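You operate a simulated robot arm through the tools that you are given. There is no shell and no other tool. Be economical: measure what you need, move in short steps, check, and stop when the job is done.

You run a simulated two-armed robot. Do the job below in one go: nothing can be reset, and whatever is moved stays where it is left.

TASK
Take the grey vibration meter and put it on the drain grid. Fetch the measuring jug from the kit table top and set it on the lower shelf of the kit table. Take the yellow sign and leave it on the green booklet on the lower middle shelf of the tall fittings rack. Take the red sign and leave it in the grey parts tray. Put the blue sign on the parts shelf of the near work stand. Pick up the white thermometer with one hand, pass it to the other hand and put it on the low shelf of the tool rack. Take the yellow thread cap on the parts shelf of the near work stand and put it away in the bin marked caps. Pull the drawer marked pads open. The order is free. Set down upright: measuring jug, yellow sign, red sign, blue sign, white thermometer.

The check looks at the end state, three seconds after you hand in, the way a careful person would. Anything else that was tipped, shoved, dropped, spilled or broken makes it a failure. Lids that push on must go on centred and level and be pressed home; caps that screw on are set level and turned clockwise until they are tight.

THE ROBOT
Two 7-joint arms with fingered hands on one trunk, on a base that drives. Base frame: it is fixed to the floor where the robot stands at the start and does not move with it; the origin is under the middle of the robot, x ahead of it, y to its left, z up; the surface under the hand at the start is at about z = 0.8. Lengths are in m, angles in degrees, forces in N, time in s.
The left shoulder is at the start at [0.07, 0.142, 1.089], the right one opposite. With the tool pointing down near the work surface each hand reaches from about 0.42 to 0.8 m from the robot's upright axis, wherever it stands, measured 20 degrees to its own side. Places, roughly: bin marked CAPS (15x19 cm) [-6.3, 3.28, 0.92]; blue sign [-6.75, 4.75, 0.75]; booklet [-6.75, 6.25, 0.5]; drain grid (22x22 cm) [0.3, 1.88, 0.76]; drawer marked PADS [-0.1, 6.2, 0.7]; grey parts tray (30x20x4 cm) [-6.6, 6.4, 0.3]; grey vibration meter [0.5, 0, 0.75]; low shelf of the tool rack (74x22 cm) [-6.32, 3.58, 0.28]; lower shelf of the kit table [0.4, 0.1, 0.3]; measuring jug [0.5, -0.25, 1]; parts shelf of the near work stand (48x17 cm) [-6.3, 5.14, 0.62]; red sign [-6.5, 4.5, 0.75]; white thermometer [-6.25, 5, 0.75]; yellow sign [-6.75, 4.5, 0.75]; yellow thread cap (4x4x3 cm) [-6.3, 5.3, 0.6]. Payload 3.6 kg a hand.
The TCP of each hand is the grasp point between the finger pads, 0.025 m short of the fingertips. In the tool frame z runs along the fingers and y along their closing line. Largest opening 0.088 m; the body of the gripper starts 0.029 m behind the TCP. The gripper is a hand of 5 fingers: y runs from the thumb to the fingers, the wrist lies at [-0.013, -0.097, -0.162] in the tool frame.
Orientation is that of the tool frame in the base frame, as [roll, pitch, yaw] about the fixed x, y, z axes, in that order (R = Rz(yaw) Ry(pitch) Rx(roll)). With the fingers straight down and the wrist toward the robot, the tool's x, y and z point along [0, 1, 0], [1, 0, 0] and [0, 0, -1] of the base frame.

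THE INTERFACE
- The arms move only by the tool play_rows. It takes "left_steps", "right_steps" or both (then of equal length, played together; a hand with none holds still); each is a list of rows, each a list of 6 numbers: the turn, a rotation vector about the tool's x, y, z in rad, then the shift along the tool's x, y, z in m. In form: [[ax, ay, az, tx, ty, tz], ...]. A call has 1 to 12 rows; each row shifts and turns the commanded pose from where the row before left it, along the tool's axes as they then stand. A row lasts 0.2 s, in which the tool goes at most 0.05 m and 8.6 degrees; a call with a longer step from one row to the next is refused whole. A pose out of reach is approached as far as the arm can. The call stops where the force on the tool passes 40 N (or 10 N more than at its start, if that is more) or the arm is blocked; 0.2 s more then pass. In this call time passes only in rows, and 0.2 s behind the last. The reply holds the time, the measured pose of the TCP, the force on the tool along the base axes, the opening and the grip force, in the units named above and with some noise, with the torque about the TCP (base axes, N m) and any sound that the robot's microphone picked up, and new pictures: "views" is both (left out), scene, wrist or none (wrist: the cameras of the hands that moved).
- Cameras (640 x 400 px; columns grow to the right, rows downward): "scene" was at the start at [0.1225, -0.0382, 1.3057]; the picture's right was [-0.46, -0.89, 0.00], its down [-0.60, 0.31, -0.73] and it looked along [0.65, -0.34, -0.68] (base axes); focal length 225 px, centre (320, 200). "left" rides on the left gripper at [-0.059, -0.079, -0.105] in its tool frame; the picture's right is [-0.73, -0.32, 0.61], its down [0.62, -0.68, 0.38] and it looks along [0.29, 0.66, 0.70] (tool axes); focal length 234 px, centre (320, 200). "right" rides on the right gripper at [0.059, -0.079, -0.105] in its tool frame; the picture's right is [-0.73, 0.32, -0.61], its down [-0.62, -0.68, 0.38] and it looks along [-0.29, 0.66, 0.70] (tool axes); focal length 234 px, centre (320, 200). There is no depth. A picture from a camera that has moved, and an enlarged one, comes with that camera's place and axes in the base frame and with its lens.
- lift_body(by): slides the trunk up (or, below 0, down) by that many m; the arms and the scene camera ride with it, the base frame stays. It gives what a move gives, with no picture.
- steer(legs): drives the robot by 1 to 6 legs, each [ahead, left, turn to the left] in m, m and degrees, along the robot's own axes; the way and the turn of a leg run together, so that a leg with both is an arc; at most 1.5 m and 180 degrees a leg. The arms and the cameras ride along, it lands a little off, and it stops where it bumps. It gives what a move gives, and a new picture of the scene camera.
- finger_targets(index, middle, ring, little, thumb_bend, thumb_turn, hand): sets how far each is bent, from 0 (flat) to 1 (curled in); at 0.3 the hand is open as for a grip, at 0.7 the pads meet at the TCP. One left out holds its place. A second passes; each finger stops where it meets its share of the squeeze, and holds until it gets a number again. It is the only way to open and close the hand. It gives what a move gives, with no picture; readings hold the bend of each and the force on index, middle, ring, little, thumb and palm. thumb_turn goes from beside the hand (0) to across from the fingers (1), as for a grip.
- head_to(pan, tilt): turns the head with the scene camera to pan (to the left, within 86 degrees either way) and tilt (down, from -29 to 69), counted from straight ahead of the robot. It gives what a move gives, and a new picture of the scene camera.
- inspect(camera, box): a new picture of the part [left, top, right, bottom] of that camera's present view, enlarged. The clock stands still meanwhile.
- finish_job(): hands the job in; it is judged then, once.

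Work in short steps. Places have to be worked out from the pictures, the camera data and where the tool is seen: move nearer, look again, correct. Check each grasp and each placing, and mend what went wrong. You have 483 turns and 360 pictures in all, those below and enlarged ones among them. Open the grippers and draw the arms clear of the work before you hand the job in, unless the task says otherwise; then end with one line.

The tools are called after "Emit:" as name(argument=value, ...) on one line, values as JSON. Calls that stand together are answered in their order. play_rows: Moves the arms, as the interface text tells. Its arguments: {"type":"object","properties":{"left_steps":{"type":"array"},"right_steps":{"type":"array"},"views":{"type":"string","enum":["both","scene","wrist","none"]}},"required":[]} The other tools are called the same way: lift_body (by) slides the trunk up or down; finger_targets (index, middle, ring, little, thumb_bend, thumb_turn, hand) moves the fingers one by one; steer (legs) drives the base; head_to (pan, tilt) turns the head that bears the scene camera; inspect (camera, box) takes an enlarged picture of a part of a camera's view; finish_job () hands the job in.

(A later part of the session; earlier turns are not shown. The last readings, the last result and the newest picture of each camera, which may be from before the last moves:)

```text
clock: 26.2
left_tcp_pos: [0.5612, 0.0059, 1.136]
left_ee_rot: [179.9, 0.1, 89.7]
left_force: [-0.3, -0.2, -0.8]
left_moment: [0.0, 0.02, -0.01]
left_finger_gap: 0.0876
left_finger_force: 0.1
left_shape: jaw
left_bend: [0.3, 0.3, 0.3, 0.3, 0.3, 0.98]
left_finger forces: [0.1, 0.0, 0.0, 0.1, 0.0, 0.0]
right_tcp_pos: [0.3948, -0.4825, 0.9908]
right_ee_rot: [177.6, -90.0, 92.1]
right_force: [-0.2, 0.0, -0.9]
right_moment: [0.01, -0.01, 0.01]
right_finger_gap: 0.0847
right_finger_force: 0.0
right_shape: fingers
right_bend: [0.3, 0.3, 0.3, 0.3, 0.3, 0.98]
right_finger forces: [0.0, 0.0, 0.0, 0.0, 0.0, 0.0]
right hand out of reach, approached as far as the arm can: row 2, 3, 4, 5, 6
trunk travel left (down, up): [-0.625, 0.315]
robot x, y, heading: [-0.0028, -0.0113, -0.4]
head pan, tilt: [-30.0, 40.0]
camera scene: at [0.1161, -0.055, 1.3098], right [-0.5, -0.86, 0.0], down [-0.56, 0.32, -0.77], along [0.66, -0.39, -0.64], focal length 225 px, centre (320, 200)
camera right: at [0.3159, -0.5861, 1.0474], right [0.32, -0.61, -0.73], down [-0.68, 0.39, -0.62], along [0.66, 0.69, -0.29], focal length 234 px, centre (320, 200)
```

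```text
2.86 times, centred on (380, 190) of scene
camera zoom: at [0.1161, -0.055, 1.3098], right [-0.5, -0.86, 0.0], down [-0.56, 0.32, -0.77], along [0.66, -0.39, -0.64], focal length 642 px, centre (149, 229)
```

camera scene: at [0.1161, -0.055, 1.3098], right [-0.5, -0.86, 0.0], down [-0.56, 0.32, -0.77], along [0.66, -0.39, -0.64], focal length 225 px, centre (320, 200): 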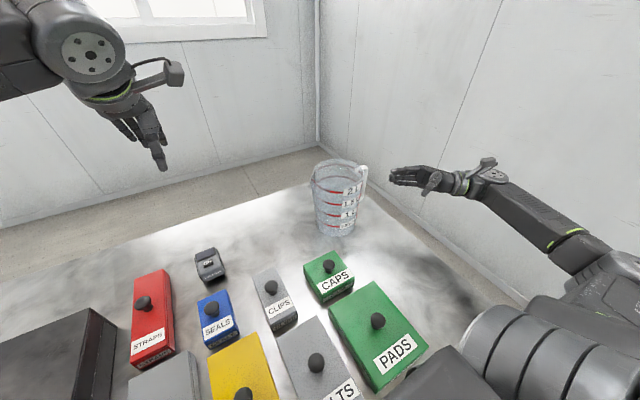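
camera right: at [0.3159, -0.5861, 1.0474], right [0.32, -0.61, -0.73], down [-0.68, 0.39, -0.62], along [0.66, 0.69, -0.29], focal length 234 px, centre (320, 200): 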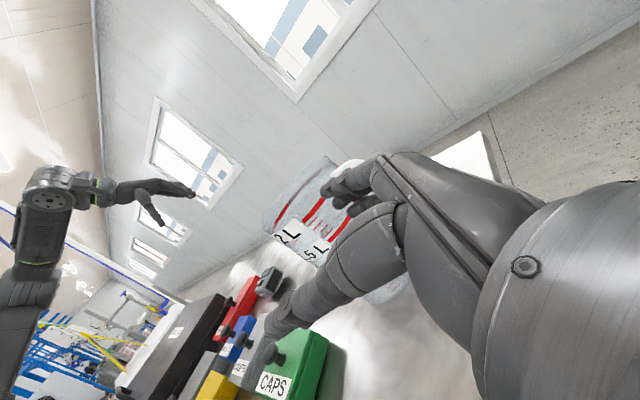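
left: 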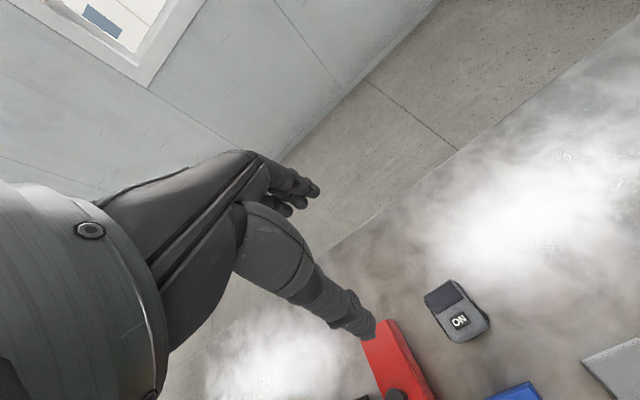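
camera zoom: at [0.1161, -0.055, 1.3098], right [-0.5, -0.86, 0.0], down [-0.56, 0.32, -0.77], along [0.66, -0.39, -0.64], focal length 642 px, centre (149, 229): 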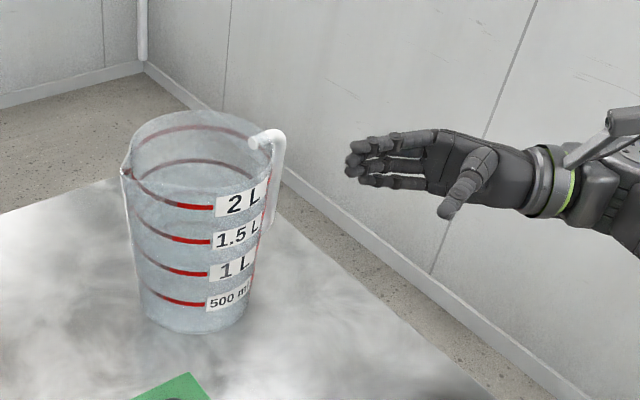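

The pose is out of reach from here. I yaw the hand relative to the robot and re-park the robot to the right, turned left 40°, so the same grasp is comfortable.

Emit:
play_rows(right_steps=[[-0.14, 0, 0, 0, 0, 0], [-0.14, 0, 0, 0, 0, 0], [-0.14, 0, 0, 0, 0, 0], [-0.14, 0, 0, 0, 0, 0], [-0.14, 0, 0, 0, 0, 0]], views="none")

Emit:
steer(legs=[[-0.16, 0, 0], [0, -0.4, 0], [0, 0, 40]])

```text
clock: 27.4
left_tcp_pos: [0.5609, 0.0062, 1.1355]
left_ee_rot: [-180.0, 0.0, 89.7]
left_force: [-0.3, 0.1, -0.6]
left_moment: [0.03, 0.01, -0.03]
left_finger_gap: 0.0878
left_finger_force: 0.1
left_shape: jaw
left_bend: [0.3, 0.3, 0.3, 0.3, 0.3, 0.98]
left_finger forces: [0.0, 0.1, 0.1, 0.0, 0.0, 0.0]
right_tcp_pos: [0.3948, -0.4807, 0.9895]
right_ee_rot: [85.7, -89.9, 143.7]
right_force: [0.0, 0.2, -0.6]
right_moment: [0.01, -0.02, 0.0]
right_finger_gap: 0.0849
right_finger_force: 0.1
right_shape: fingers
right_bend: [0.3, 0.3, 0.3, 0.3, 0.3, 0.98]
right_finger forces: [0.0, 0.0, 0.1, 0.1, 0.1, 0.0]
trunk travel left (down, up): [-0.625, 0.315]
robot x, y, heading: [-0.0041, -0.0109, -0.2]
head pan, tilt: [-30.0, 40.0]
```

```text
clock: 32.8
left_tcp_pos: [0.2532, -0.0355, 1.136]
left_ee_rot: [-179.9, 0.0, 130.1]
left_force: [0.5, 0.0, 1.5]
left_moment: [0.03, -0.04, 0.05]
left_finger_gap: 0.0877
left_finger_force: 0.2
left_shape: jaw
left_bend: [0.3, 0.3, 0.3, 0.3, 0.3, 0.98]
left_finger forces: [0.0, 0.0, 0.0, 0.0, 0.0, 0.0]
right_tcp_pos: [0.4437, -0.5137, 0.9882]
right_ee_rot: [104.5, -90.0, 165.6]
right_force: [0.2, 0.2, -0.3]
right_moment: [0.0, -0.01, -0.01]
right_finger_gap: 0.0848
right_finger_force: 0.1
right_shape: fingers
right_bend: [0.3, 0.3, 0.3, 0.3, 0.3, 0.98]
right_finger forces: [0.1, 0.0, 0.0, 0.0, 0.0, 0.0]
trunk travel left (down, up): [-0.625, 0.315]
robot x, y, heading: [-0.1678, -0.4133, 40.2]
head pan, tilt: [-30.0, 40.0]
camera scene: at [-0.0457, -0.3695, 1.3097], right [0.18, -0.98, 0.0], down [-0.63, -0.11, -0.77], along [0.75, 0.14, -0.64], focal length 225 px, centre (320, 200)
```

scene: 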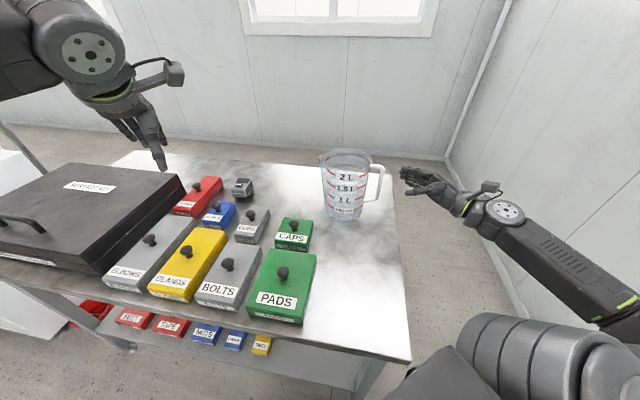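

Emit:
inspect(camera="scene", box=[300, 130, 500, 250])

Emit:
inspect(camera="right", box=[150, 50, 550, 350])

```text
3.20 times, centred on (400, 190) of scene
camera zoom: at [-0.0457, -0.3695, 1.3097], right [0.18, -0.98, 0.0], down [-0.63, -0.11, -0.77], along [0.75, 0.14, -0.64], focal length 719 px, centre (64, 232)
```

zoom: 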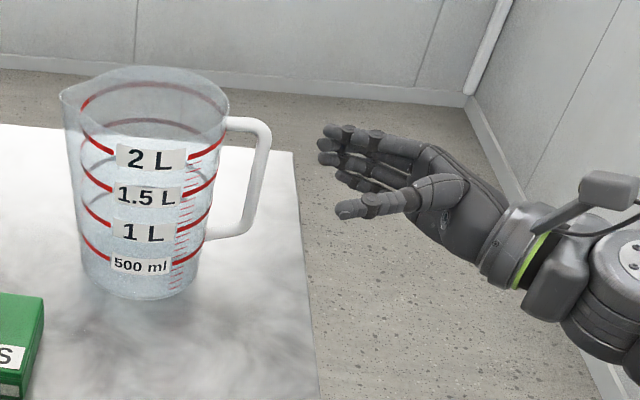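

```text
1.33 times, centred on (350, 200) of right
camera zoom: at [0.3642, -0.6188, 1.0462], right [0.32, -0.61, -0.73], down [-0.68, 0.38, -0.62], along [0.66, 0.7, -0.29], focal length 312 px, centre (280, 200)
```

zoom: 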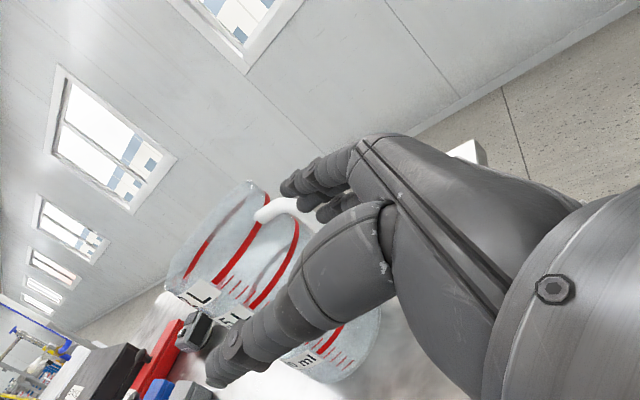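

Bar lies at x≈0.503, y≈-0.44, z 0.88–0.985. I line up at z 0.935 and advance with the bar between thumb and fingers.

Emit:
play_rows(right_steps=[[0, 0, 0, -0.03, 0.03, 0], [0, 0, 0, -0.023, 0.029, 0], [0, 0, 0, 0, 0, 0.03]])

Emit:
inspect(camera="scene", box=[300, 130, 500, 250])

```text
clock: 33.6
left_tcp_pos: [0.2527, -0.0345, 1.136]
left_ee_rot: [180.0, 0.1, 130.2]
left_force: [-0.2, 0.0, 0.4]
left_moment: [-0.03, -0.01, 0.0]
left_finger_gap: 0.0877
left_finger_force: 0.0
left_shape: jaw
left_bend: [0.3, 0.3, 0.3, 0.3, 0.3, 0.98]
left_finger forces: [0.0, 0.0, 0.0, 0.1, 0.0, 0.0]
right_tcp_pos: [0.5011, -0.4843, 0.9349]
right_ee_rot: [178.0, -89.9, 92.1]
right_force: [0.0, 0.7, 0.5]
right_moment: [-0.02, 0.0, -0.02]
right_finger_gap: 0.0849
right_finger_force: 0.1
right_shape: fingers
right_bend: [0.3, 0.3, 0.3, 0.3, 0.3, 0.98]
right_finger forces: [0.1, 0.0, 0.0, 0.0, 0.0, 0.1]
trunk travel left (down, up): [-0.625, 0.315]
robot x, y, heading: [-0.1676, -0.4172, 40.4]
head pan, tilt: [-30.0, 40.0]
camera scene: at [-0.046, -0.3686, 1.3098], right [0.18, -0.98, 0.0], down [-0.63, -0.11, -0.77], along [0.75, 0.14, -0.64], focal length 225 px, centre (320, 200)
camera right: at [0.4223, -0.5897, 0.9921], right [0.32, -0.61, -0.73], down [-0.68, 0.38, -0.62], along [0.66, 0.7, -0.29], focal length 234 px, centre (320, 200)
```

scene: 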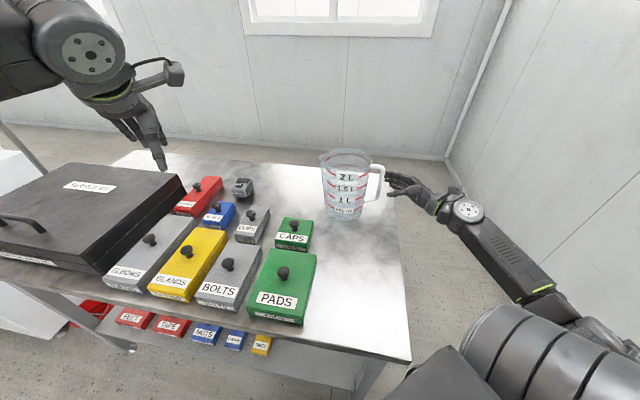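
right: 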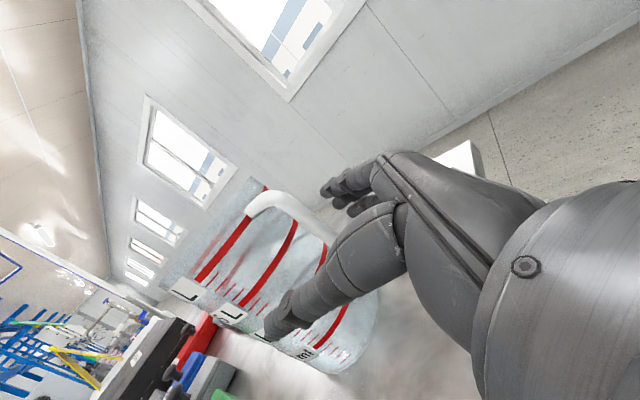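

```text
3.20 times, centred on (400, 190) of scene
camera zoom: at [-0.046, -0.3686, 1.3098], right [0.18, -0.98, 0.0], down [-0.63, -0.11, -0.77], along [0.75, 0.14, -0.64], focal length 719 px, centre (64, 232)
```

zoom: 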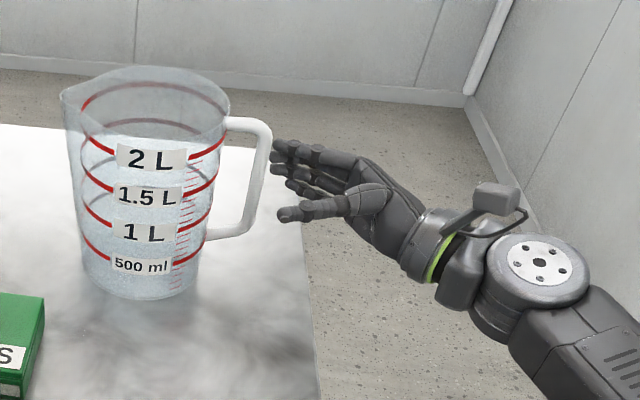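

Re-triangulated, the bar is nearer x≈0.53. I shift 0.028 in x and advance.

Emit:
play_rows(right_steps=[[0, 0, 0, 0, 0.028, 0], [0, 0, 0, 0, 0, 0.03]])

Emit:
inspect(camera="scene", box=[300, 130, 500, 250])

Emit:
inspect(camera="right", box=[200, 120, 440, 350])

```text
clock: 34.2
left_tcp_pos: [0.2525, -0.0338, 1.1359]
left_ee_rot: [-180.0, 0.0, 130.2]
left_force: [0.0, 0.0, -0.5]
left_moment: [-0.01, -0.02, 0.0]
left_finger_gap: 0.0877
left_finger_force: 0.1
left_shape: jaw
left_bend: [0.3, 0.3, 0.3, 0.3, 0.3, 0.98]
left_finger forces: [0.0, 0.0, 0.1, 0.0, 0.0, 0.0]
right_tcp_pos: [0.5176, -0.4648, 0.939]
right_ee_rot: [120.4, -89.8, 149.7]
right_force: [-0.9, 0.0, 0.5]
right_moment: [0.02, 0.03, -0.02]
right_finger_gap: 0.085
right_finger_force: 0.1
right_shape: fingers
right_bend: [0.3, 0.3, 0.3, 0.3, 0.3, 0.98]
right_finger forces: [0.0, 0.1, 0.1, 0.0, 0.1, 0.1]
right hand out of reach, approached as far as the arm can: row 2
trunk travel left (down, up): [-0.625, 0.315]
robot x, y, heading: [-0.1646, -0.4196, 40.2]
head pan, tilt: [-30.0, 40.0]
camera scene: at [-0.0469, -0.3692, 1.3099], right [0.18, -0.98, 0.0], down [-0.63, -0.11, -0.77], along [0.75, 0.14, -0.64], focal length 225 px, centre (320, 200)
camera right: at [0.4377, -0.5691, 0.9956], right [0.32, -0.61, -0.73], down [-0.68, 0.38, -0.62], along [0.66, 0.7, -0.29], focal length 234 px, centre (320, 200)
```

scene: 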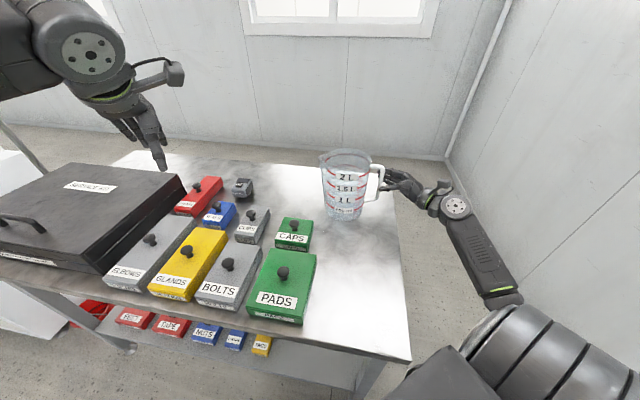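
right: 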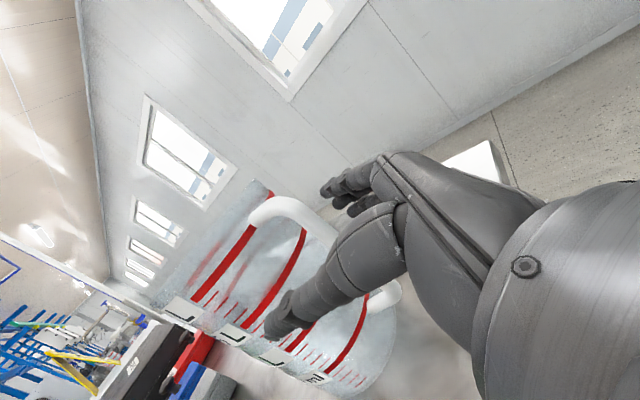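

```text
3.20 times, centred on (400, 190) of scene
camera zoom: at [-0.0469, -0.3692, 1.3099], right [0.18, -0.98, 0.0], down [-0.63, -0.11, -0.77], along [0.75, 0.14, -0.64], focal length 719 px, centre (64, 232)
```

zoom: 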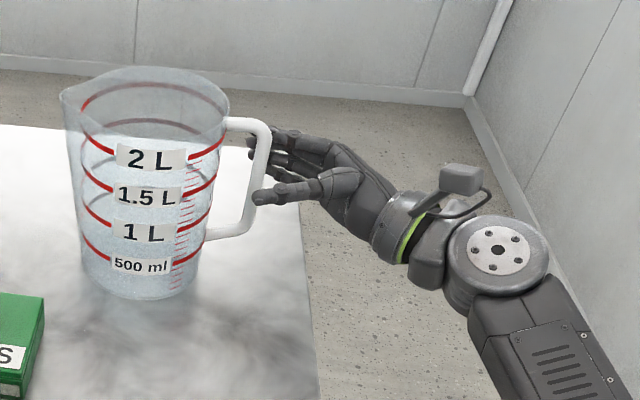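

```text
1.74 times, centred on (320, 235) of right
camera zoom: at [0.4377, -0.5691, 0.9956], right [0.32, -0.61, -0.73], down [-0.68, 0.38, -0.62], along [0.66, 0.7, -0.29], focal length 407 px, centre (320, 139)
```

zoom: 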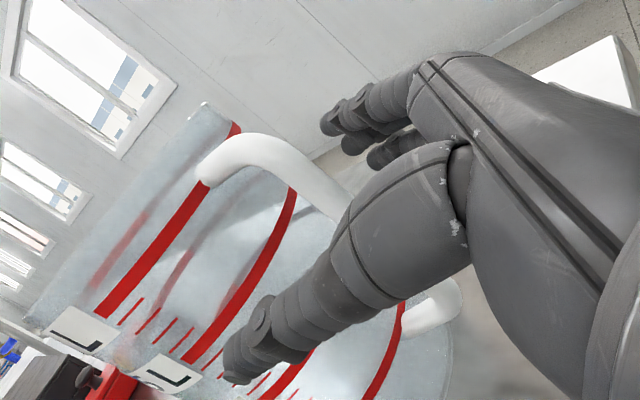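

Alignment is good but the arm is at its limit. I retract slightly, move the base closer, then advance with the arm.

Emit:
play_rows(right_steps=[[0, 0, 0, 0, -0.02, -0.04], [0, 0, 0, 0, 0, -0.03]], views="none")

Emit:
steer(legs=[[0.06, 0.03, 0]])

```text
clock: 34.8
left_tcp_pos: [0.2535, -0.0354, 1.136]
left_ee_rot: [-179.9, 0.0, 130.2]
left_force: [0.1, 0.1, -0.1]
left_moment: [-0.01, 0.04, -0.01]
left_finger_gap: 0.0876
left_finger_force: 0.0
left_shape: jaw
left_bend: [0.3, 0.3, 0.3, 0.3, 0.3, 0.98]
left_finger forces: [0.0, 0.0, 0.0, 0.0, 0.0, 0.0]
right_tcp_pos: [0.4965, -0.5345, 0.9401]
right_ee_rot: [-54.6, -89.9, -35.2]
right_force: [0.6, -0.2, -0.4]
right_moment: [-0.03, -0.01, -0.02]
right_finger_gap: 0.0846
right_finger_force: 0.1
right_shape: fingers
right_bend: [0.3, 0.3, 0.3, 0.3, 0.3, 0.98]
right_finger forces: [0.1, 0.0, 0.1, 0.0, 0.0, 0.0]
trunk travel left (down, up): [-0.625, 0.315]
robot x, y, heading: [-0.1642, -0.4182, 40.2]
head pan, tilt: [-30.0, 40.0]
```

```text
clock: 35.8
left_tcp_pos: [0.2796, 0.026, 1.1355]
left_ee_rot: [-179.9, 0.0, 130.2]
left_force: [1.0, -0.1, 0.6]
left_moment: [-0.03, 0.0, -0.01]
left_finger_gap: 0.0876
left_finger_force: 0.0
left_shape: jaw
left_bend: [0.3, 0.3, 0.3, 0.3, 0.3, 0.98]
left_finger forces: [0.0, 0.1, 0.0, 0.1, 0.0, 0.1]
right_tcp_pos: [0.5232, -0.4733, 0.9389]
right_ee_rot: [160.0, -89.9, 110.1]
right_force: [0.1, 1.1, -0.7]
right_moment: [-0.01, 0.01, 0.0]
right_finger_gap: 0.0847
right_finger_force: 0.0
right_shape: fingers
right_bend: [0.3, 0.3, 0.3, 0.3, 0.3, 0.98]
right_finger forces: [0.0, 0.0, 0.1, 0.1, 0.0, 0.1]
trunk travel left (down, up): [-0.625, 0.315]
robot x, y, heading: [-0.1416, -0.3583, 40.0]
head pan, tilt: [-30.0, 40.0]
camera scene: at [-0.0192, -0.3076, 1.3097], right [0.18, -0.98, 0.0], down [-0.63, -0.11, -0.77], along [0.75, 0.14, -0.64], focal length 225 px, centre (320, 200)
```

scene: 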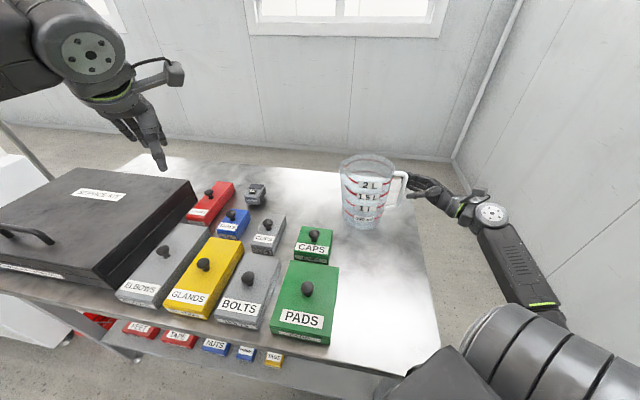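

Advance the hand so the bar goes toward the palm.

Emit:
play_rows(right_steps=[[0, 0, 0, 0, 0.002, 0.02], [0, 0, 0, 0, 0.001, 0.015], [0, 0, 0, 0, 0, 0.01]])

Emit:
inspect(camera="scene", box=[320, 130, 520, 250])

Emit:
inspect(camera="right", box=[200, 120, 440, 350])

```text
clock: 36.6
left_tcp_pos: [0.2796, 0.026, 1.1365]
left_ee_rot: [179.9, 0.0, 130.1]
left_force: [-0.4, 0.2, 0.4]
left_moment: [-0.04, 0.0, 0.02]
left_finger_gap: 0.0874
left_finger_force: 0.0
left_shape: jaw
left_bend: [0.3, 0.3, 0.3, 0.3, 0.3, 0.98]
left_finger forces: [0.0, 0.1, 0.1, 0.0, 0.0, 0.0]
right_tcp_pos: [0.5256, -0.4274, 0.9392]
right_ee_rot: [136.2, -90.0, 134.0]
right_force: [-0.1, -0.7, -0.6]
right_moment: [0.01, -0.02, 0.0]
right_finger_gap: 0.0847
right_finger_force: 0.0
right_shape: fingers
right_bend: [0.3, 0.3, 0.3, 0.3, 0.3, 0.98]
right_finger forces: [0.0, 0.1, 0.1, 0.0, 0.1, 0.0]
trunk travel left (down, up): [-0.625, 0.315]
robot x, y, heading: [-0.1385, -0.3574, 40.2]
head pan, tilt: [-30.0, 40.0]
camera scene: at [-0.0197, -0.3086, 1.3098], right [0.18, -0.98, 0.0], down [-0.63, -0.11, -0.77], along [0.75, 0.14, -0.64], focal length 225 px, centre (320, 200)
camera right: at [0.4463, -0.5316, 0.9965], right [0.32, -0.61, -0.73], down [-0.68, 0.38, -0.62], along [0.66, 0.7, -0.29], focal length 234 px, centre (320, 200)
```

scene: 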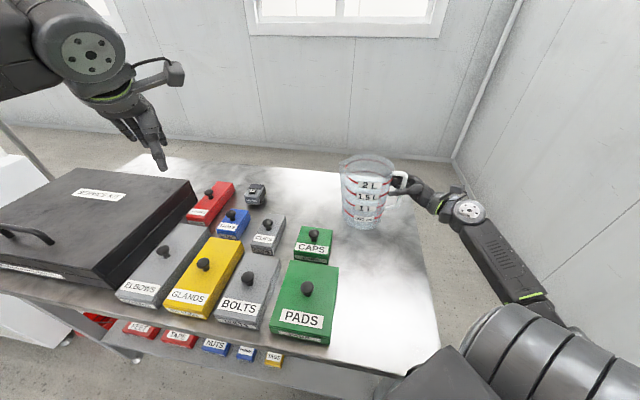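
right: 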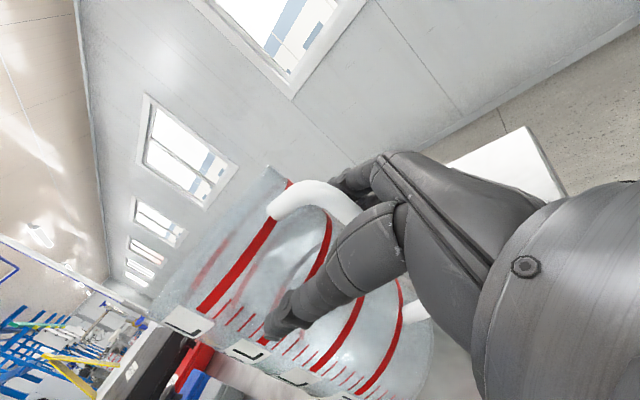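

```text
3.20 times, centred on (420, 190) of scene
camera zoom: at [-0.0197, -0.3086, 1.3098], right [0.18, -0.98, 0.0], down [-0.63, -0.11, -0.77], along [0.75, 0.14, -0.64], focal length 719 px, centre (0, 232)
```

zoom: 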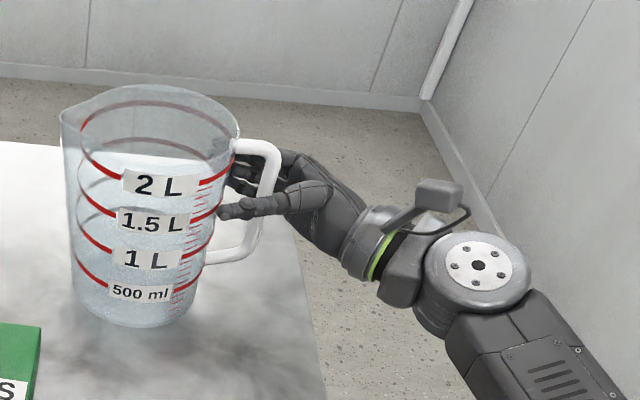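

```text
1.74 times, centred on (320, 235) of right
camera zoom: at [0.4463, -0.5316, 0.9965], right [0.32, -0.61, -0.73], down [-0.68, 0.38, -0.62], along [0.66, 0.7, -0.29], focal length 407 px, centre (320, 139)
```

zoom: 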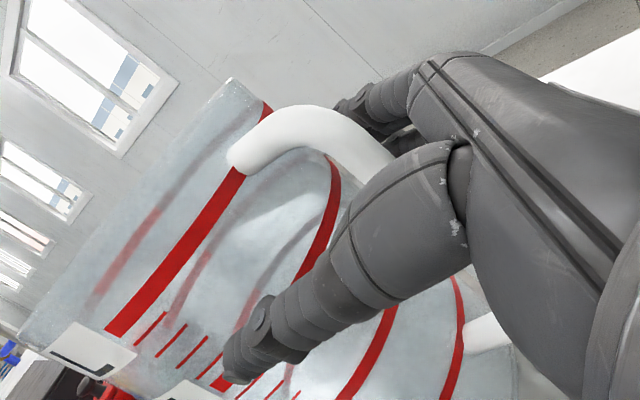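

Bar is well inside the hand. I close all fingers together.

Emit:
finger_targets(hand="right", index=0.65, middle=0.65, ring=0.65, little=0.65, thumb_bend=0.65)

Emit:
finger_targets(hand="right", index=0.95, middle=0.95, ring=0.95, little=0.95, thumb_bend=0.9)

Emit:
inspect(camera="scene", box=[320, 130, 520, 250])

```text
clock: 37.6
left_tcp_pos: [0.2796, 0.026, 1.1355]
left_ee_rot: [-179.9, 0.0, 130.2]
left_force: [-0.6, -0.7, -1.0]
left_moment: [0.02, 0.0, -0.01]
left_finger_gap: 0.0877
left_finger_force: 0.1
left_shape: jaw
left_bend: [0.3, 0.3, 0.3, 0.3, 0.3, 0.98]
left_finger forces: [0.0, 0.0, 0.0, 0.0, 0.0, 0.0]
right_tcp_pos: [0.5253, -0.4263, 0.9395]
right_ee_rot: [54.8, -90.0, -144.6]
right_force: [0.4, -0.3, -0.4]
right_moment: [-0.01, -0.01, -0.01]
right_finger_gap: 0.0094
right_finger_force: 0.0
right_shape: fingers
right_bend: [0.65, 0.65, 0.65, 0.65, 0.65, 1.0]
right_finger forces: [0.0, 0.1, 0.1, 0.1, 0.1, 0.0]
trunk travel left (down, up): [-0.625, 0.315]
robot x, y, heading: [-0.1398, -0.3575, 40.2]
head pan, tilt: [-30.0, 40.0]
```

```text
clock: 38.6
left_tcp_pos: [0.2776, 0.026, 1.138]
left_ee_rot: [-180.0, 0.2, 130.2]
left_force: [0.3, 0.3, -0.1]
left_moment: [0.01, -0.01, 0.0]
left_finger_gap: 0.0878
left_finger_force: 0.0
left_shape: jaw
left_bend: [0.3, 0.3, 0.3, 0.3, 0.3, 0.98]
left_finger forces: [0.0, 0.0, 0.1, 0.0, 0.0, 0.0]
right_tcp_pos: [0.5244, -0.4259, 0.9404]
right_ee_rot: [126.7, -89.9, 143.3]
right_force: [-0.9, 3.1, 6.8]
right_moment: [0.82, -0.51, 0.18]
right_finger_gap: 0.0
right_finger_force: 43.0
right_shape: fingers
right_bend: [0.85, 0.94, 0.94, 0.88, 0.88, 1.0]
right_finger forces: [0.1, 2.9, 12.2, 25.8, 44.4, 0.0]
trunk travel left (down, up): [-0.625, 0.315]
robot x, y, heading: [-0.1354, -0.3556, 40.0]
head pan, tilt: [-30.0, 40.0]
```

```text
3.20 times, centred on (420, 190) of scene
camera zoom: at [-0.0211, -0.308, 1.3099], right [0.18, -0.98, 0.0], down [-0.63, -0.11, -0.77], along [0.75, 0.14, -0.64], focal length 719 px, centre (0, 232)
```

zoom: 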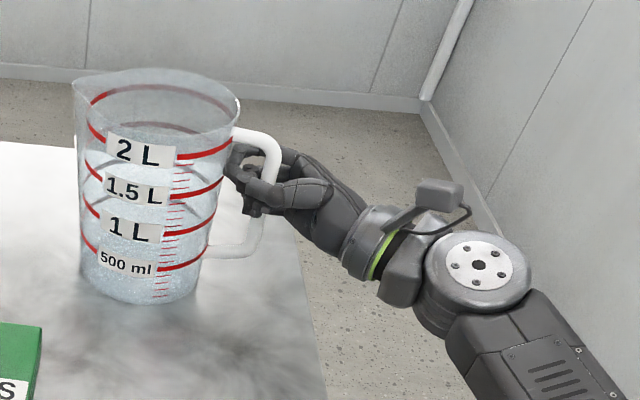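

The hand encloses the bar. Test lift 2.5 cm (tool x is up).

Emit:
play_rows(right_steps=[[0, 0, 0, 0.01, 0, 0], [0, 0, 0, 0.015, 0, 0]], views="none")

Emit:
inspect(camera="scene", box=[320, 130, 520, 250])

```text
clock: 39.2
left_tcp_pos: [0.2801, 0.0254, 1.1355]
left_ee_rot: [-179.9, 0.0, 130.1]
left_force: [-0.4, 0.9, -0.4]
left_moment: [0.0, 0.03, 0.0]
left_finger_gap: 0.0875
left_finger_force: 0.0
left_shape: jaw
left_bend: [0.3, 0.3, 0.3, 0.3, 0.3, 0.98]
left_finger forces: [0.0, 0.0, 0.0, 0.0, 0.1, 0.0]
right_tcp_pos: [0.5251, -0.4265, 0.9646]
right_ee_rot: [-171.9, -89.9, 82.1]
right_force: [-0.2, -0.3, 0.1]
right_moment: [0.09, -0.07, 0.04]
right_finger_gap: 0.0
right_finger_force: 2.0
right_shape: fingers
right_bend: [0.85, 0.95, 0.95, 0.9, 0.85, 1.0]
right_finger forces: [0.0, 0.0, 1.6, 2.5, 0.0, 0.1]
trunk travel left (down, up): [-0.625, 0.315]
robot x, y, heading: [-0.1366, -0.3573, 40.2]
head pan, tilt: [-30.0, 40.0]
```

```text
3.20 times, centred on (420, 190) of scene
camera zoom: at [-0.0198, -0.3082, 1.3097], right [0.18, -0.98, 0.0], down [-0.63, -0.11, -0.77], along [0.75, 0.14, -0.64], focal length 719 px, centre (0, 232)
```

zoom: 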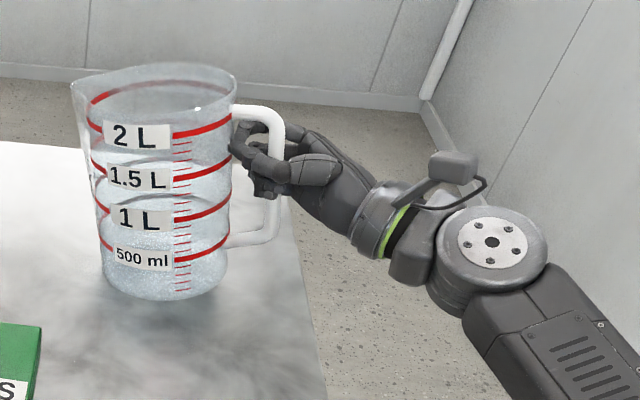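

Emit:
play_rows(right_steps=[[0, 0, 0, 0.015, 0, 0], [0, 0, 0, 0.015, 0, 0]], views="none")

Emit:
inspect(camera="scene", box=[320, 130, 520, 250])

```text
clock: 39.8
left_tcp_pos: [0.2802, 0.0258, 1.1358]
left_ee_rot: [180.0, 0.0, 130.1]
left_force: [-0.2, -0.8, -0.2]
left_moment: [-0.01, 0.01, 0.0]
left_finger_gap: 0.0876
left_finger_force: 0.2
left_shape: jaw
left_bend: [0.3, 0.3, 0.3, 0.3, 0.3, 0.98]
left_finger forces: [0.0, 0.0, 0.0, 0.1, 0.0, 0.0]
right_tcp_pos: [0.525, -0.4279, 0.9948]
right_ee_rot: [-75.4, -89.9, -14.5]
right_force: [-0.1, 0.5, -1.3]
right_moment: [-0.03, 0.02, -0.01]
right_finger_gap: 0.0
right_finger_force: 0.1
right_shape: fingers
right_bend: [0.85, 0.95, 0.95, 0.9, 0.85, 1.0]
right_finger forces: [0.0, 0.0, 0.1, 0.0, 0.1, 0.0]
trunk travel left (down, up): [-0.625, 0.315]
robot x, y, heading: [-0.1408, -0.3549, 40.2]
head pan, tilt: [-30.0, 40.0]
```

```text
3.20 times, centred on (420, 190) of scene
camera zoom: at [-0.0196, -0.3082, 1.3097], right [0.18, -0.98, 0.0], down [-0.63, -0.11, -0.77], along [0.75, 0.14, -0.64], focal length 719 px, centre (0, 232)
```

zoom: 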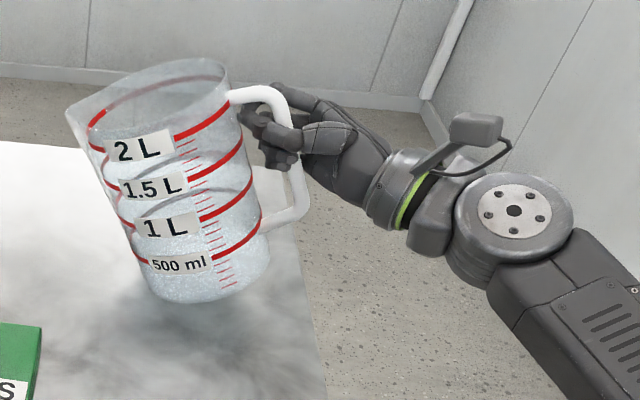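

It hangs loosely on the top bar because thumb and fingertips met each other. I set it down again, push the hand deeper and curl the fingers fully around the bar against the palm, thumb aside.

Emit:
play_rows(right_steps=[[0, 0, 0, -0.015, 0, 0], [0, 0, 0, -0.015, 0, 0], [0, 0, 0, -0.015, 0, 0], [0, 0, 0, -0.008, 0, 0]], views="none")

Emit:
finger_targets(hand="right", thumb_bend=0.2)

Emit:
inspect(camera="scene", box=[320, 130, 520, 250])

```text
clock: 40.8
left_tcp_pos: [0.2798, 0.026, 1.1357]
left_ee_rot: [-179.9, 0.0, 130.2]
left_force: [1.4, -0.3, 0.6]
left_moment: [0.04, 0.03, -0.01]
left_finger_gap: 0.0876
left_finger_force: 0.0
left_shape: jaw
left_bend: [0.3, 0.3, 0.3, 0.3, 0.3, 0.98]
left_finger forces: [0.0, 0.1, 0.0, 0.0, 0.1, 0.1]
right_tcp_pos: [0.5256, -0.4273, 0.9403]
right_ee_rot: [166.3, -89.9, 103.9]
right_force: [1.0, 0.5, -0.2]
right_moment: [0.0, 0.0, 0.0]
right_finger_gap: 0.0001
right_finger_force: 0.1
right_shape: fingers
right_bend: [0.85, 0.95, 0.95, 0.9, 0.85, 1.0]
right_finger forces: [0.1, 0.1, 0.0, 0.0, 0.0, 0.1]
trunk travel left (down, up): [-0.625, 0.315]
robot x, y, heading: [-0.1404, -0.3581, 40.3]
head pan, tilt: [-30.0, 40.0]
```

```text
clock: 41.8
left_tcp_pos: [0.2798, 0.0261, 1.1349]
left_ee_rot: [-180.0, 0.1, 130.3]
left_force: [0.4, 0.6, 0.1]
left_moment: [0.0, 0.02, 0.0]
left_finger_gap: 0.0875
left_finger_force: 0.0
left_shape: jaw
left_bend: [0.3, 0.3, 0.3, 0.3, 0.3, 0.98]
left_finger forces: [0.1, 0.0, 0.1, 0.0, 0.0, 0.1]
right_tcp_pos: [0.5254, -0.4281, 0.94]
right_ee_rot: [111.2, -90.0, 158.9]
right_force: [0.7, 0.3, 0.3]
right_moment: [0.01, -0.01, -0.04]
right_finger_gap: 0.0465
right_finger_force: 0.2
right_shape: fingers
right_bend: [0.95, 0.95, 0.95, 0.9, 0.2, 0.97]
right_finger forces: [0.1, 0.0, 0.2, 0.0, 0.1, 0.1]
trunk travel left (down, up): [-0.625, 0.315]
robot x, y, heading: [-0.1405, -0.3557, 40.4]
head pan, tilt: [-30.0, 40.0]
```

```text
3.20 times, centred on (420, 190) of scene
camera zoom: at [-0.0196, -0.3083, 1.3097], right [0.18, -0.98, 0.0], down [-0.63, -0.11, -0.77], along [0.75, 0.14, -0.64], focal length 719 px, centre (0, 232)
```

zoom: 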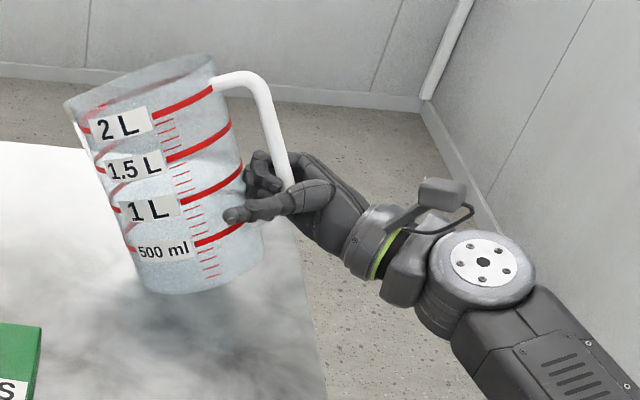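

The jug leans with its handle resting on my hand. I lower the hand to let it settle level.

Emit:
play_rows(right_steps=[[0, 0, 0, -0.012, 0, 0], [0, 0, 0, -0.012, 0, 0], [0, 0, 0, -0.012, 0, 0]], views="none")

Emit:
inspect(camera="scene", box=[320, 130, 520, 250])

```text
clock: 42.6
left_tcp_pos: [0.2789, 0.025, 1.1363]
left_ee_rot: [-179.9, 0.1, 130.2]
left_force: [-0.3, -0.1, -0.9]
left_moment: [-0.03, -0.03, -0.03]
left_finger_gap: 0.0875
left_finger_force: 0.0
left_shape: jaw
left_bend: [0.3, 0.3, 0.3, 0.3, 0.3, 0.98]
left_finger forces: [0.1, 0.1, 0.0, 0.0, 0.0, 0.0]
right_tcp_pos: [0.5251, -0.4286, 0.9059]
right_ee_rot: [9.6, -89.9, -99.5]
right_force: [-0.4, 0.0, 0.4]
right_moment: [0.0, 0.01, -0.06]
right_finger_gap: 0.0466
right_finger_force: 0.1
right_shape: fingers
right_bend: [0.95, 0.95, 0.95, 0.9, 0.2, 0.97]
right_finger forces: [0.0, 0.0, 0.0, 0.1, 0.0, 0.0]
trunk travel left (down, up): [-0.625, 0.315]
robot x, y, heading: [-0.1386, -0.3561, 40.1]
head pan, tilt: [-30.0, 40.0]
```

```text
3.20 times, centred on (420, 190) of scene
camera zoom: at [-0.0195, -0.3082, 1.3097], right [0.18, -0.98, 0.0], down [-0.63, -0.11, -0.77], along [0.75, 0.14, -0.64], focal length 719 px, centre (0, 232)
```

zoom: 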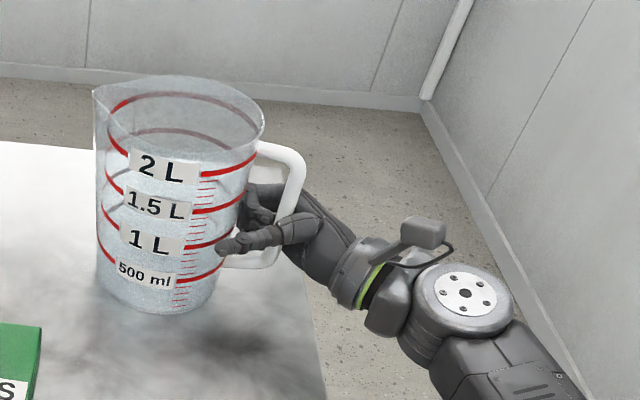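

Now level, bar near the palm. I curl the fingers fully.

Emit:
finger_targets(hand="right", index=1, middle=1, ring=1, little=1)

Emit:
inspect(camera="right", box=[200, 80, 480, 350])

```text
clock: 43.6
left_tcp_pos: [0.2798, 0.0264, 1.1354]
left_ee_rot: [180.0, 0.1, 130.3]
left_force: [0.5, -0.8, 0.4]
left_moment: [0.01, -0.05, -0.03]
left_finger_gap: 0.0879
left_finger_force: 0.1
left_shape: jaw
left_bend: [0.3, 0.3, 0.3, 0.3, 0.3, 0.98]
left_finger forces: [0.1, 0.0, 0.1, 0.0, 0.0, 0.1]
right_tcp_pos: [0.5264, -0.4276, 0.9063]
right_ee_rot: [-95.4, -89.9, 5.4]
right_force: [0.2, 0.0, 0.4]
right_moment: [-0.01, -0.02, 0.02]
right_finger_gap: 0.0558
right_finger_force: 1.8
right_shape: fingers
right_bend: [1.0, 1.0, 1.0, 1.0, 0.2, 0.97]
right_finger forces: [0.0, 0.1, 0.0, 2.1, 0.0, 1.2]
trunk travel left (down, up): [-0.625, 0.315]
robot x, y, heading: [-0.1431, -0.3567, 40.3]
head pan, tilt: [-30.0, 40.0]
```

```text
1.48 times, centred on (340, 215) of right
camera zoom: at [0.4469, -0.533, 0.9628], right [0.32, -0.61, -0.73], down [-0.68, 0.38, -0.62], along [0.66, 0.7, -0.29], focal length 347 px, centre (290, 178)
```

zoom: 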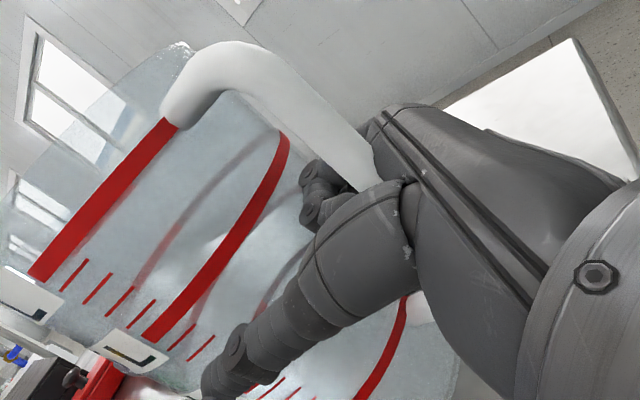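

The bar is caged between curled fingers and palm. I add the thumb and lift to see the hang angle.

Emit:
finger_targets(hand="right", thumb_bend=0.95)

Emit:
play_rows(right_steps=[[0, 0, 0, 0.02, 0, 0], [0, 0, 0, 0.02, 0, 0], [0, 0, 0, 0.02, 0, 0], [0, 0, 0, 0.01, 0, 0]], views="none")

Emit:
inspect(camera="scene", box=[320, 130, 520, 250])

```text
clock: 44.6
left_tcp_pos: [0.2793, 0.0261, 1.1357]
left_ee_rot: [-179.9, 0.0, 130.3]
left_force: [-0.1, 0.0, -0.1]
left_moment: [0.03, 0.0, 0.0]
left_finger_gap: 0.0877
left_finger_force: 0.0
left_shape: jaw
left_bend: [0.3, 0.3, 0.3, 0.3, 0.3, 0.98]
left_finger forces: [0.0, 0.0, 0.0, 0.0, 0.0, 0.0]
right_tcp_pos: [0.5257, -0.4274, 0.9058]
right_ee_rot: [117.9, -89.9, 152.1]
right_force: [0.6, -0.2, -0.1]
right_moment: [-0.04, -0.08, -0.03]
right_finger_gap: 0.0264
right_finger_force: 2.9
right_shape: fingers
right_bend: [1.0, 1.0, 1.0, 1.0, 0.89, 1.0]
right_finger forces: [2.5, 0.2, 0.0, 3.3, 0.1, 0.1]
trunk travel left (down, up): [-0.625, 0.315]
robot x, y, heading: [-0.1393, -0.357, 40.0]
head pan, tilt: [-30.0, 40.0]
```

```text
clock: 45.6
left_tcp_pos: [0.28, 0.0255, 1.136]
left_ee_rot: [180.0, 0.0, 130.2]
left_force: [0.0, -0.1, 0.3]
left_moment: [0.02, 0.03, 0.02]
left_finger_gap: 0.0875
left_finger_force: 0.1
left_shape: jaw
left_bend: [0.3, 0.3, 0.3, 0.3, 0.3, 0.98]
left_finger forces: [0.1, 0.0, 0.0, 0.0, 0.0, 0.1]
right_tcp_pos: [0.525, -0.4244, 0.9765]
right_ee_rot: [-59.6, -90.0, -30.3]
right_force: [-0.9, 0.0, -1.4]
right_moment: [0.0, 0.12, -0.02]
right_finger_gap: 0.0262
right_finger_force: 3.4
right_shape: fingers
right_bend: [1.0, 1.0, 1.0, 1.0, 0.89, 1.0]
right_finger forces: [2.7, 0.0, 0.1, 2.7, 0.0, 1.2]
trunk travel left (down, up): [-0.625, 0.315]
robot x, y, heading: [-0.1386, -0.3548, 40.3]
head pan, tilt: [-30.0, 40.0]
```

```text
3.20 times, centred on (420, 190) of scene
camera zoom: at [-0.0193, -0.3083, 1.3097], right [0.18, -0.98, 0.0], down [-0.63, -0.11, -0.77], along [0.75, 0.14, -0.64], focal length 719 px, centre (0, 232)
```

zoom: 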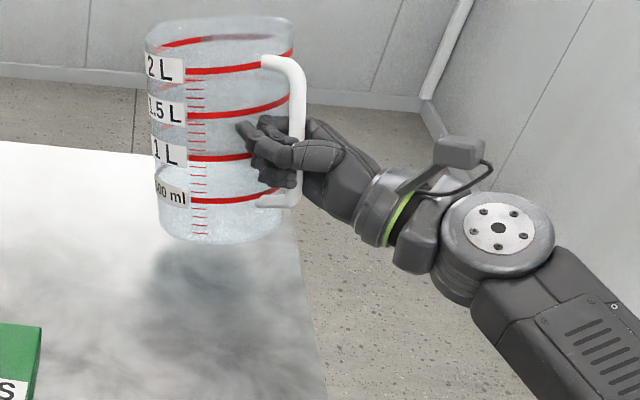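

Lifted cleanly and nearly upright. I raise the trunk, then move away from the table (there is a bench to my rear right), and swing the left arm aside.

Emit:
lift_body(by=0.12)

Emit:
play_rows(left_steps=[[0, 0, 0, 0.036, -0.026, 0], [0, 0, 0, 0.036, -0.026, 0], [0, 0, 0, 0.036, -0.026, 0], [0, 0, 0, 0.036, -0.026, 0], [0, 0, 0, 0.036, -0.026, 0], [0, 0, 0, 0.036, -0.026, 0], [0, 0, 0, 0.036, -0.026, 0], [0, 0, 0, 0.036, -0.026, 0], [0, 0, 0, 0.036, -0.026, 0], [0, 0, 0, 0.036, -0.026, 0], [0, 0, 0, 0.036, -0.026, 0]], views="none")

Emit:
steer(legs=[[-0.149, 0.46, 0]])

```text
clock: 47.1
left_tcp_pos: [0.28, 0.0252, 1.2549]
left_ee_rot: [-180.0, 0.1, 130.3]
left_force: [-0.9, -0.8, -0.1]
left_moment: [0.02, 0.01, 0.0]
left_finger_gap: 0.0876
left_finger_force: 0.1
left_shape: jaw
left_bend: [0.3, 0.3, 0.3, 0.3, 0.3, 0.98]
left_finger forces: [0.1, 0.1, 0.1, 0.0, 0.0, 0.0]
right_tcp_pos: [0.5251, -0.4261, 1.0945]
right_ee_rot: [-130.8, -89.9, 41.0]
right_force: [0.2, -0.1, -1.6]
right_moment: [0.01, 0.14, 0.01]
right_finger_gap: 0.0263
right_finger_force: 3.4
right_shape: fingers
right_bend: [1.0, 1.0, 1.0, 1.0, 0.89, 1.0]
right_finger forces: [2.8, 0.0, 0.0, 2.7, 0.0, 1.3]
trunk travel left (down, up): [-0.745, 0.195]
robot x, y, heading: [-0.139, -0.3577, 40.4]
head pan, tilt: [-30.0, 40.0]
```

```text
clock: 49.5
left_tcp_pos: [-0.0381, 0.1805, 1.2207]
left_ee_rot: [-180.0, 0.0, 130.2]
left_force: [-0.1, -0.2, -0.3]
left_moment: [0.0, 0.0, -0.01]
left_finger_gap: 0.0876
left_finger_force: 0.0
left_shape: jaw
left_bend: [0.3, 0.3, 0.3, 0.3, 0.3, 0.98]
left_finger forces: [0.0, 0.1, 0.0, 0.1, 0.0, 0.1]
left hand out of reach, approached as far as the arm can: row 7, 8, 9, 10, 11
right_tcp_pos: [0.5259, -0.4243, 1.0952]
right_ee_rot: [-134.8, -89.9, 44.9]
right_force: [-0.1, -0.2, -2.2]
right_moment: [-0.02, 0.14, -0.02]
right_finger_gap: 0.0263
right_finger_force: 3.4
right_shape: fingers
right_bend: [1.0, 1.0, 1.0, 1.0, 0.89, 1.0]
right_finger forces: [2.8, 0.0, 0.1, 2.7, 0.0, 1.5]
trunk travel left (down, up): [-0.745, 0.195]
robot x, y, heading: [-0.1385, -0.3549, 40.1]
head pan, tilt: [-30.0, 40.0]
```

```text
clock: 52.4
left_tcp_pos: [-0.4501, 0.4418, 1.2205]
left_ee_rot: [179.9, 0.0, 129.9]
left_force: [-0.5, 0.1, -0.6]
left_moment: [-0.03, 0.0, 0.03]
left_finger_gap: 0.0873
left_finger_force: 0.1
left_shape: jaw
left_bend: [0.3, 0.3, 0.3, 0.3, 0.3, 0.98]
left_finger forces: [0.0, 0.1, 0.1, 0.0, 0.0, 0.0]
right_tcp_pos: [0.1105, -0.1682, 1.095]
right_ee_rot: [165.3, -90.0, 104.5]
right_force: [-0.4, 0.4, -0.9]
right_moment: [0.0, 0.11, -0.01]
right_finger_gap: 0.0265
right_finger_force: 3.8
right_shape: fingers
right_bend: [1.0, 1.0, 1.0, 1.0, 0.89, 1.0]
right_finger forces: [2.9, 0.0, 0.0, 2.7, 0.0, 1.4]
trunk travel left (down, up): [-0.745, 0.195]
robot x, y, heading: [-0.5566, -0.0951, 40.0]
head pan, tilt: [-30.0, 40.0]
camera scene: at [-0.4338, -0.048, 1.4297], right [0.17, -0.99, 0.0], down [-0.63, -0.11, -0.77], along [0.75, 0.13, -0.64], focal length 225 px, centre (320, 200)
```

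scene: 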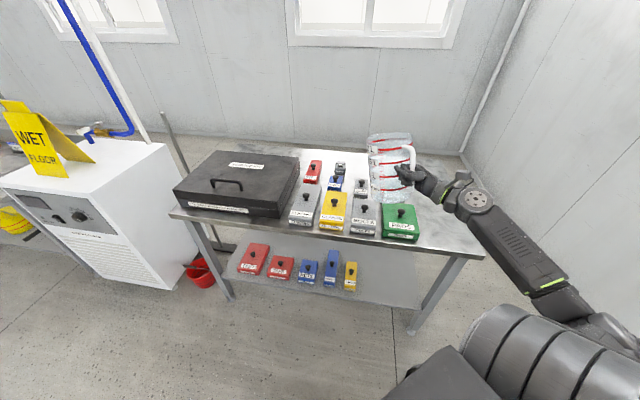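

Jug is held well. I back off further and to the left, then turn to face the table.

Emit:
steer(legs=[[-0.043, 0.493, 0], [0, 0, -40]])

```text
clock: 57.2
left_tcp_pos: [-0.4874, 0.6061, 1.2208]
left_ee_rot: [-179.9, 0.0, 90.5]
left_force: [0.3, 0.5, 0.0]
left_moment: [0.0, 0.02, 0.0]
left_finger_gap: 0.0875
left_finger_force: 0.0
left_shape: jaw
left_bend: [0.3, 0.3, 0.3, 0.3, 0.3, 0.98]
left_finger forces: [0.0, 0.0, 0.0, 0.1, 0.0, 0.0]
right_tcp_pos: [-0.4406, -0.2215, 1.0953]
right_ee_rot: [-140.2, -89.9, 10.7]
right_force: [-0.5, -0.1, -0.7]
right_moment: [0.07, 0.1, 0.0]
right_finger_gap: 0.0263
right_finger_force: 3.5
right_shape: fingers
right_bend: [1.0, 1.0, 1.0, 1.0, 0.89, 1.0]
right_finger forces: [2.8, 0.1, 0.0, 2.7, 0.1, 1.3]
trunk travel left (down, up): [-0.745, 0.195]
robot x, y, heading: [-0.9112, 0.2545, 0.6]
head pan, tilt: [-30.0, 40.0]
camera scene: at [-0.7862, 0.2168, 1.4297], right [-0.49, -0.87, 0.0], down [-0.56, 0.32, -0.77], along [0.67, -0.38, -0.64], focal length 225 px, centre (320, 200)
```

scene: 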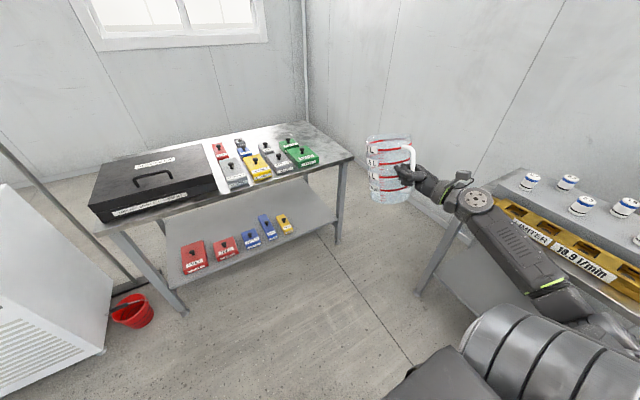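

Clear of the bench. I lower the trunk and raise the left arm relative to it so that it stays above the table.

Emit:
lift_body(by=-0.63)

Emit:
play_rows(left_steps=[[0, 0, 0, 0, -0.01, -0.045], [0, 0, 0, 0, -0.01, -0.045], [0, 0, 0, 0, -0.01, -0.045], [0, 0, 0, 0, -0.01, -0.045], [0, 0, 0, 0, -0.01, -0.045], [0, 0, 0, 0, -0.01, -0.045], [0, 0, 0, 0, -0.01, -0.045], [0, 0, 0, 0, -0.01, -0.045], [0, 0, 0, 0, -0.01, -0.045]], views="scene")

```text
refused: -0.63 is not a number from -0.4 to 0.4
```

```text
clock: 59.2
left_tcp_pos: [-0.4254, 0.5447, 1.4684]
left_ee_rot: [179.6, 0.0, 90.5]
left_force: [0.7, -0.5, 0.1]
left_moment: [0.01, -0.01, -0.01]
left_finger_gap: 0.0877
left_finger_force: 0.0
left_shape: jaw
left_bend: [0.3, 0.3, 0.3, 0.3, 0.3, 0.98]
left_finger forces: [0.0, 0.1, 0.0, 0.1, 0.0, 0.0]
left hand out of reach, approached as far as the arm can: row 1, 2, 3, 4, 5, 6, 7, 8, 9
right_tcp_pos: [-0.4413, -0.2223, 1.0951]
right_ee_rot: [136.4, -89.9, 94.1]
right_force: [0.5, 0.2, -2.4]
right_moment: [0.1, 0.14, 0.01]
right_finger_gap: 0.0263
right_finger_force: 3.3
right_shape: fingers
right_bend: [1.0, 1.0, 1.0, 1.0, 0.89, 1.0]
right_finger forces: [2.7, 0.0, 0.0, 2.6, 0.0, 1.6]
trunk travel left (down, up): [-0.745, 0.195]
robot x, y, heading: [-0.9111, 0.2569, 0.5]
head pan, tilt: [-30.0, 40.0]
camera scene: at [-0.7861, 0.2159, 1.4297], right [-0.49, -0.87, 0.0], down [-0.56, 0.32, -0.77], along [0.67, -0.38, -0.64], focal length 225 px, centre (320, 200)
```

scene: 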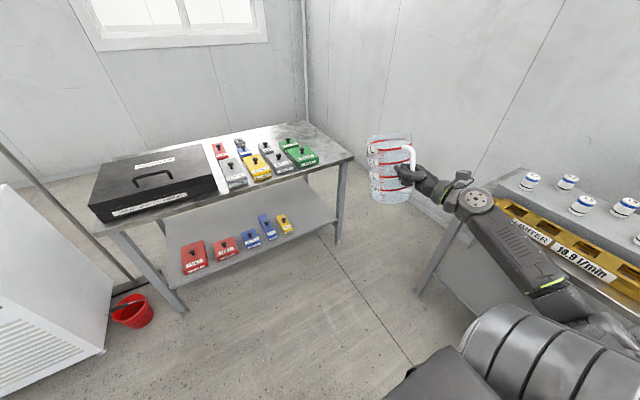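

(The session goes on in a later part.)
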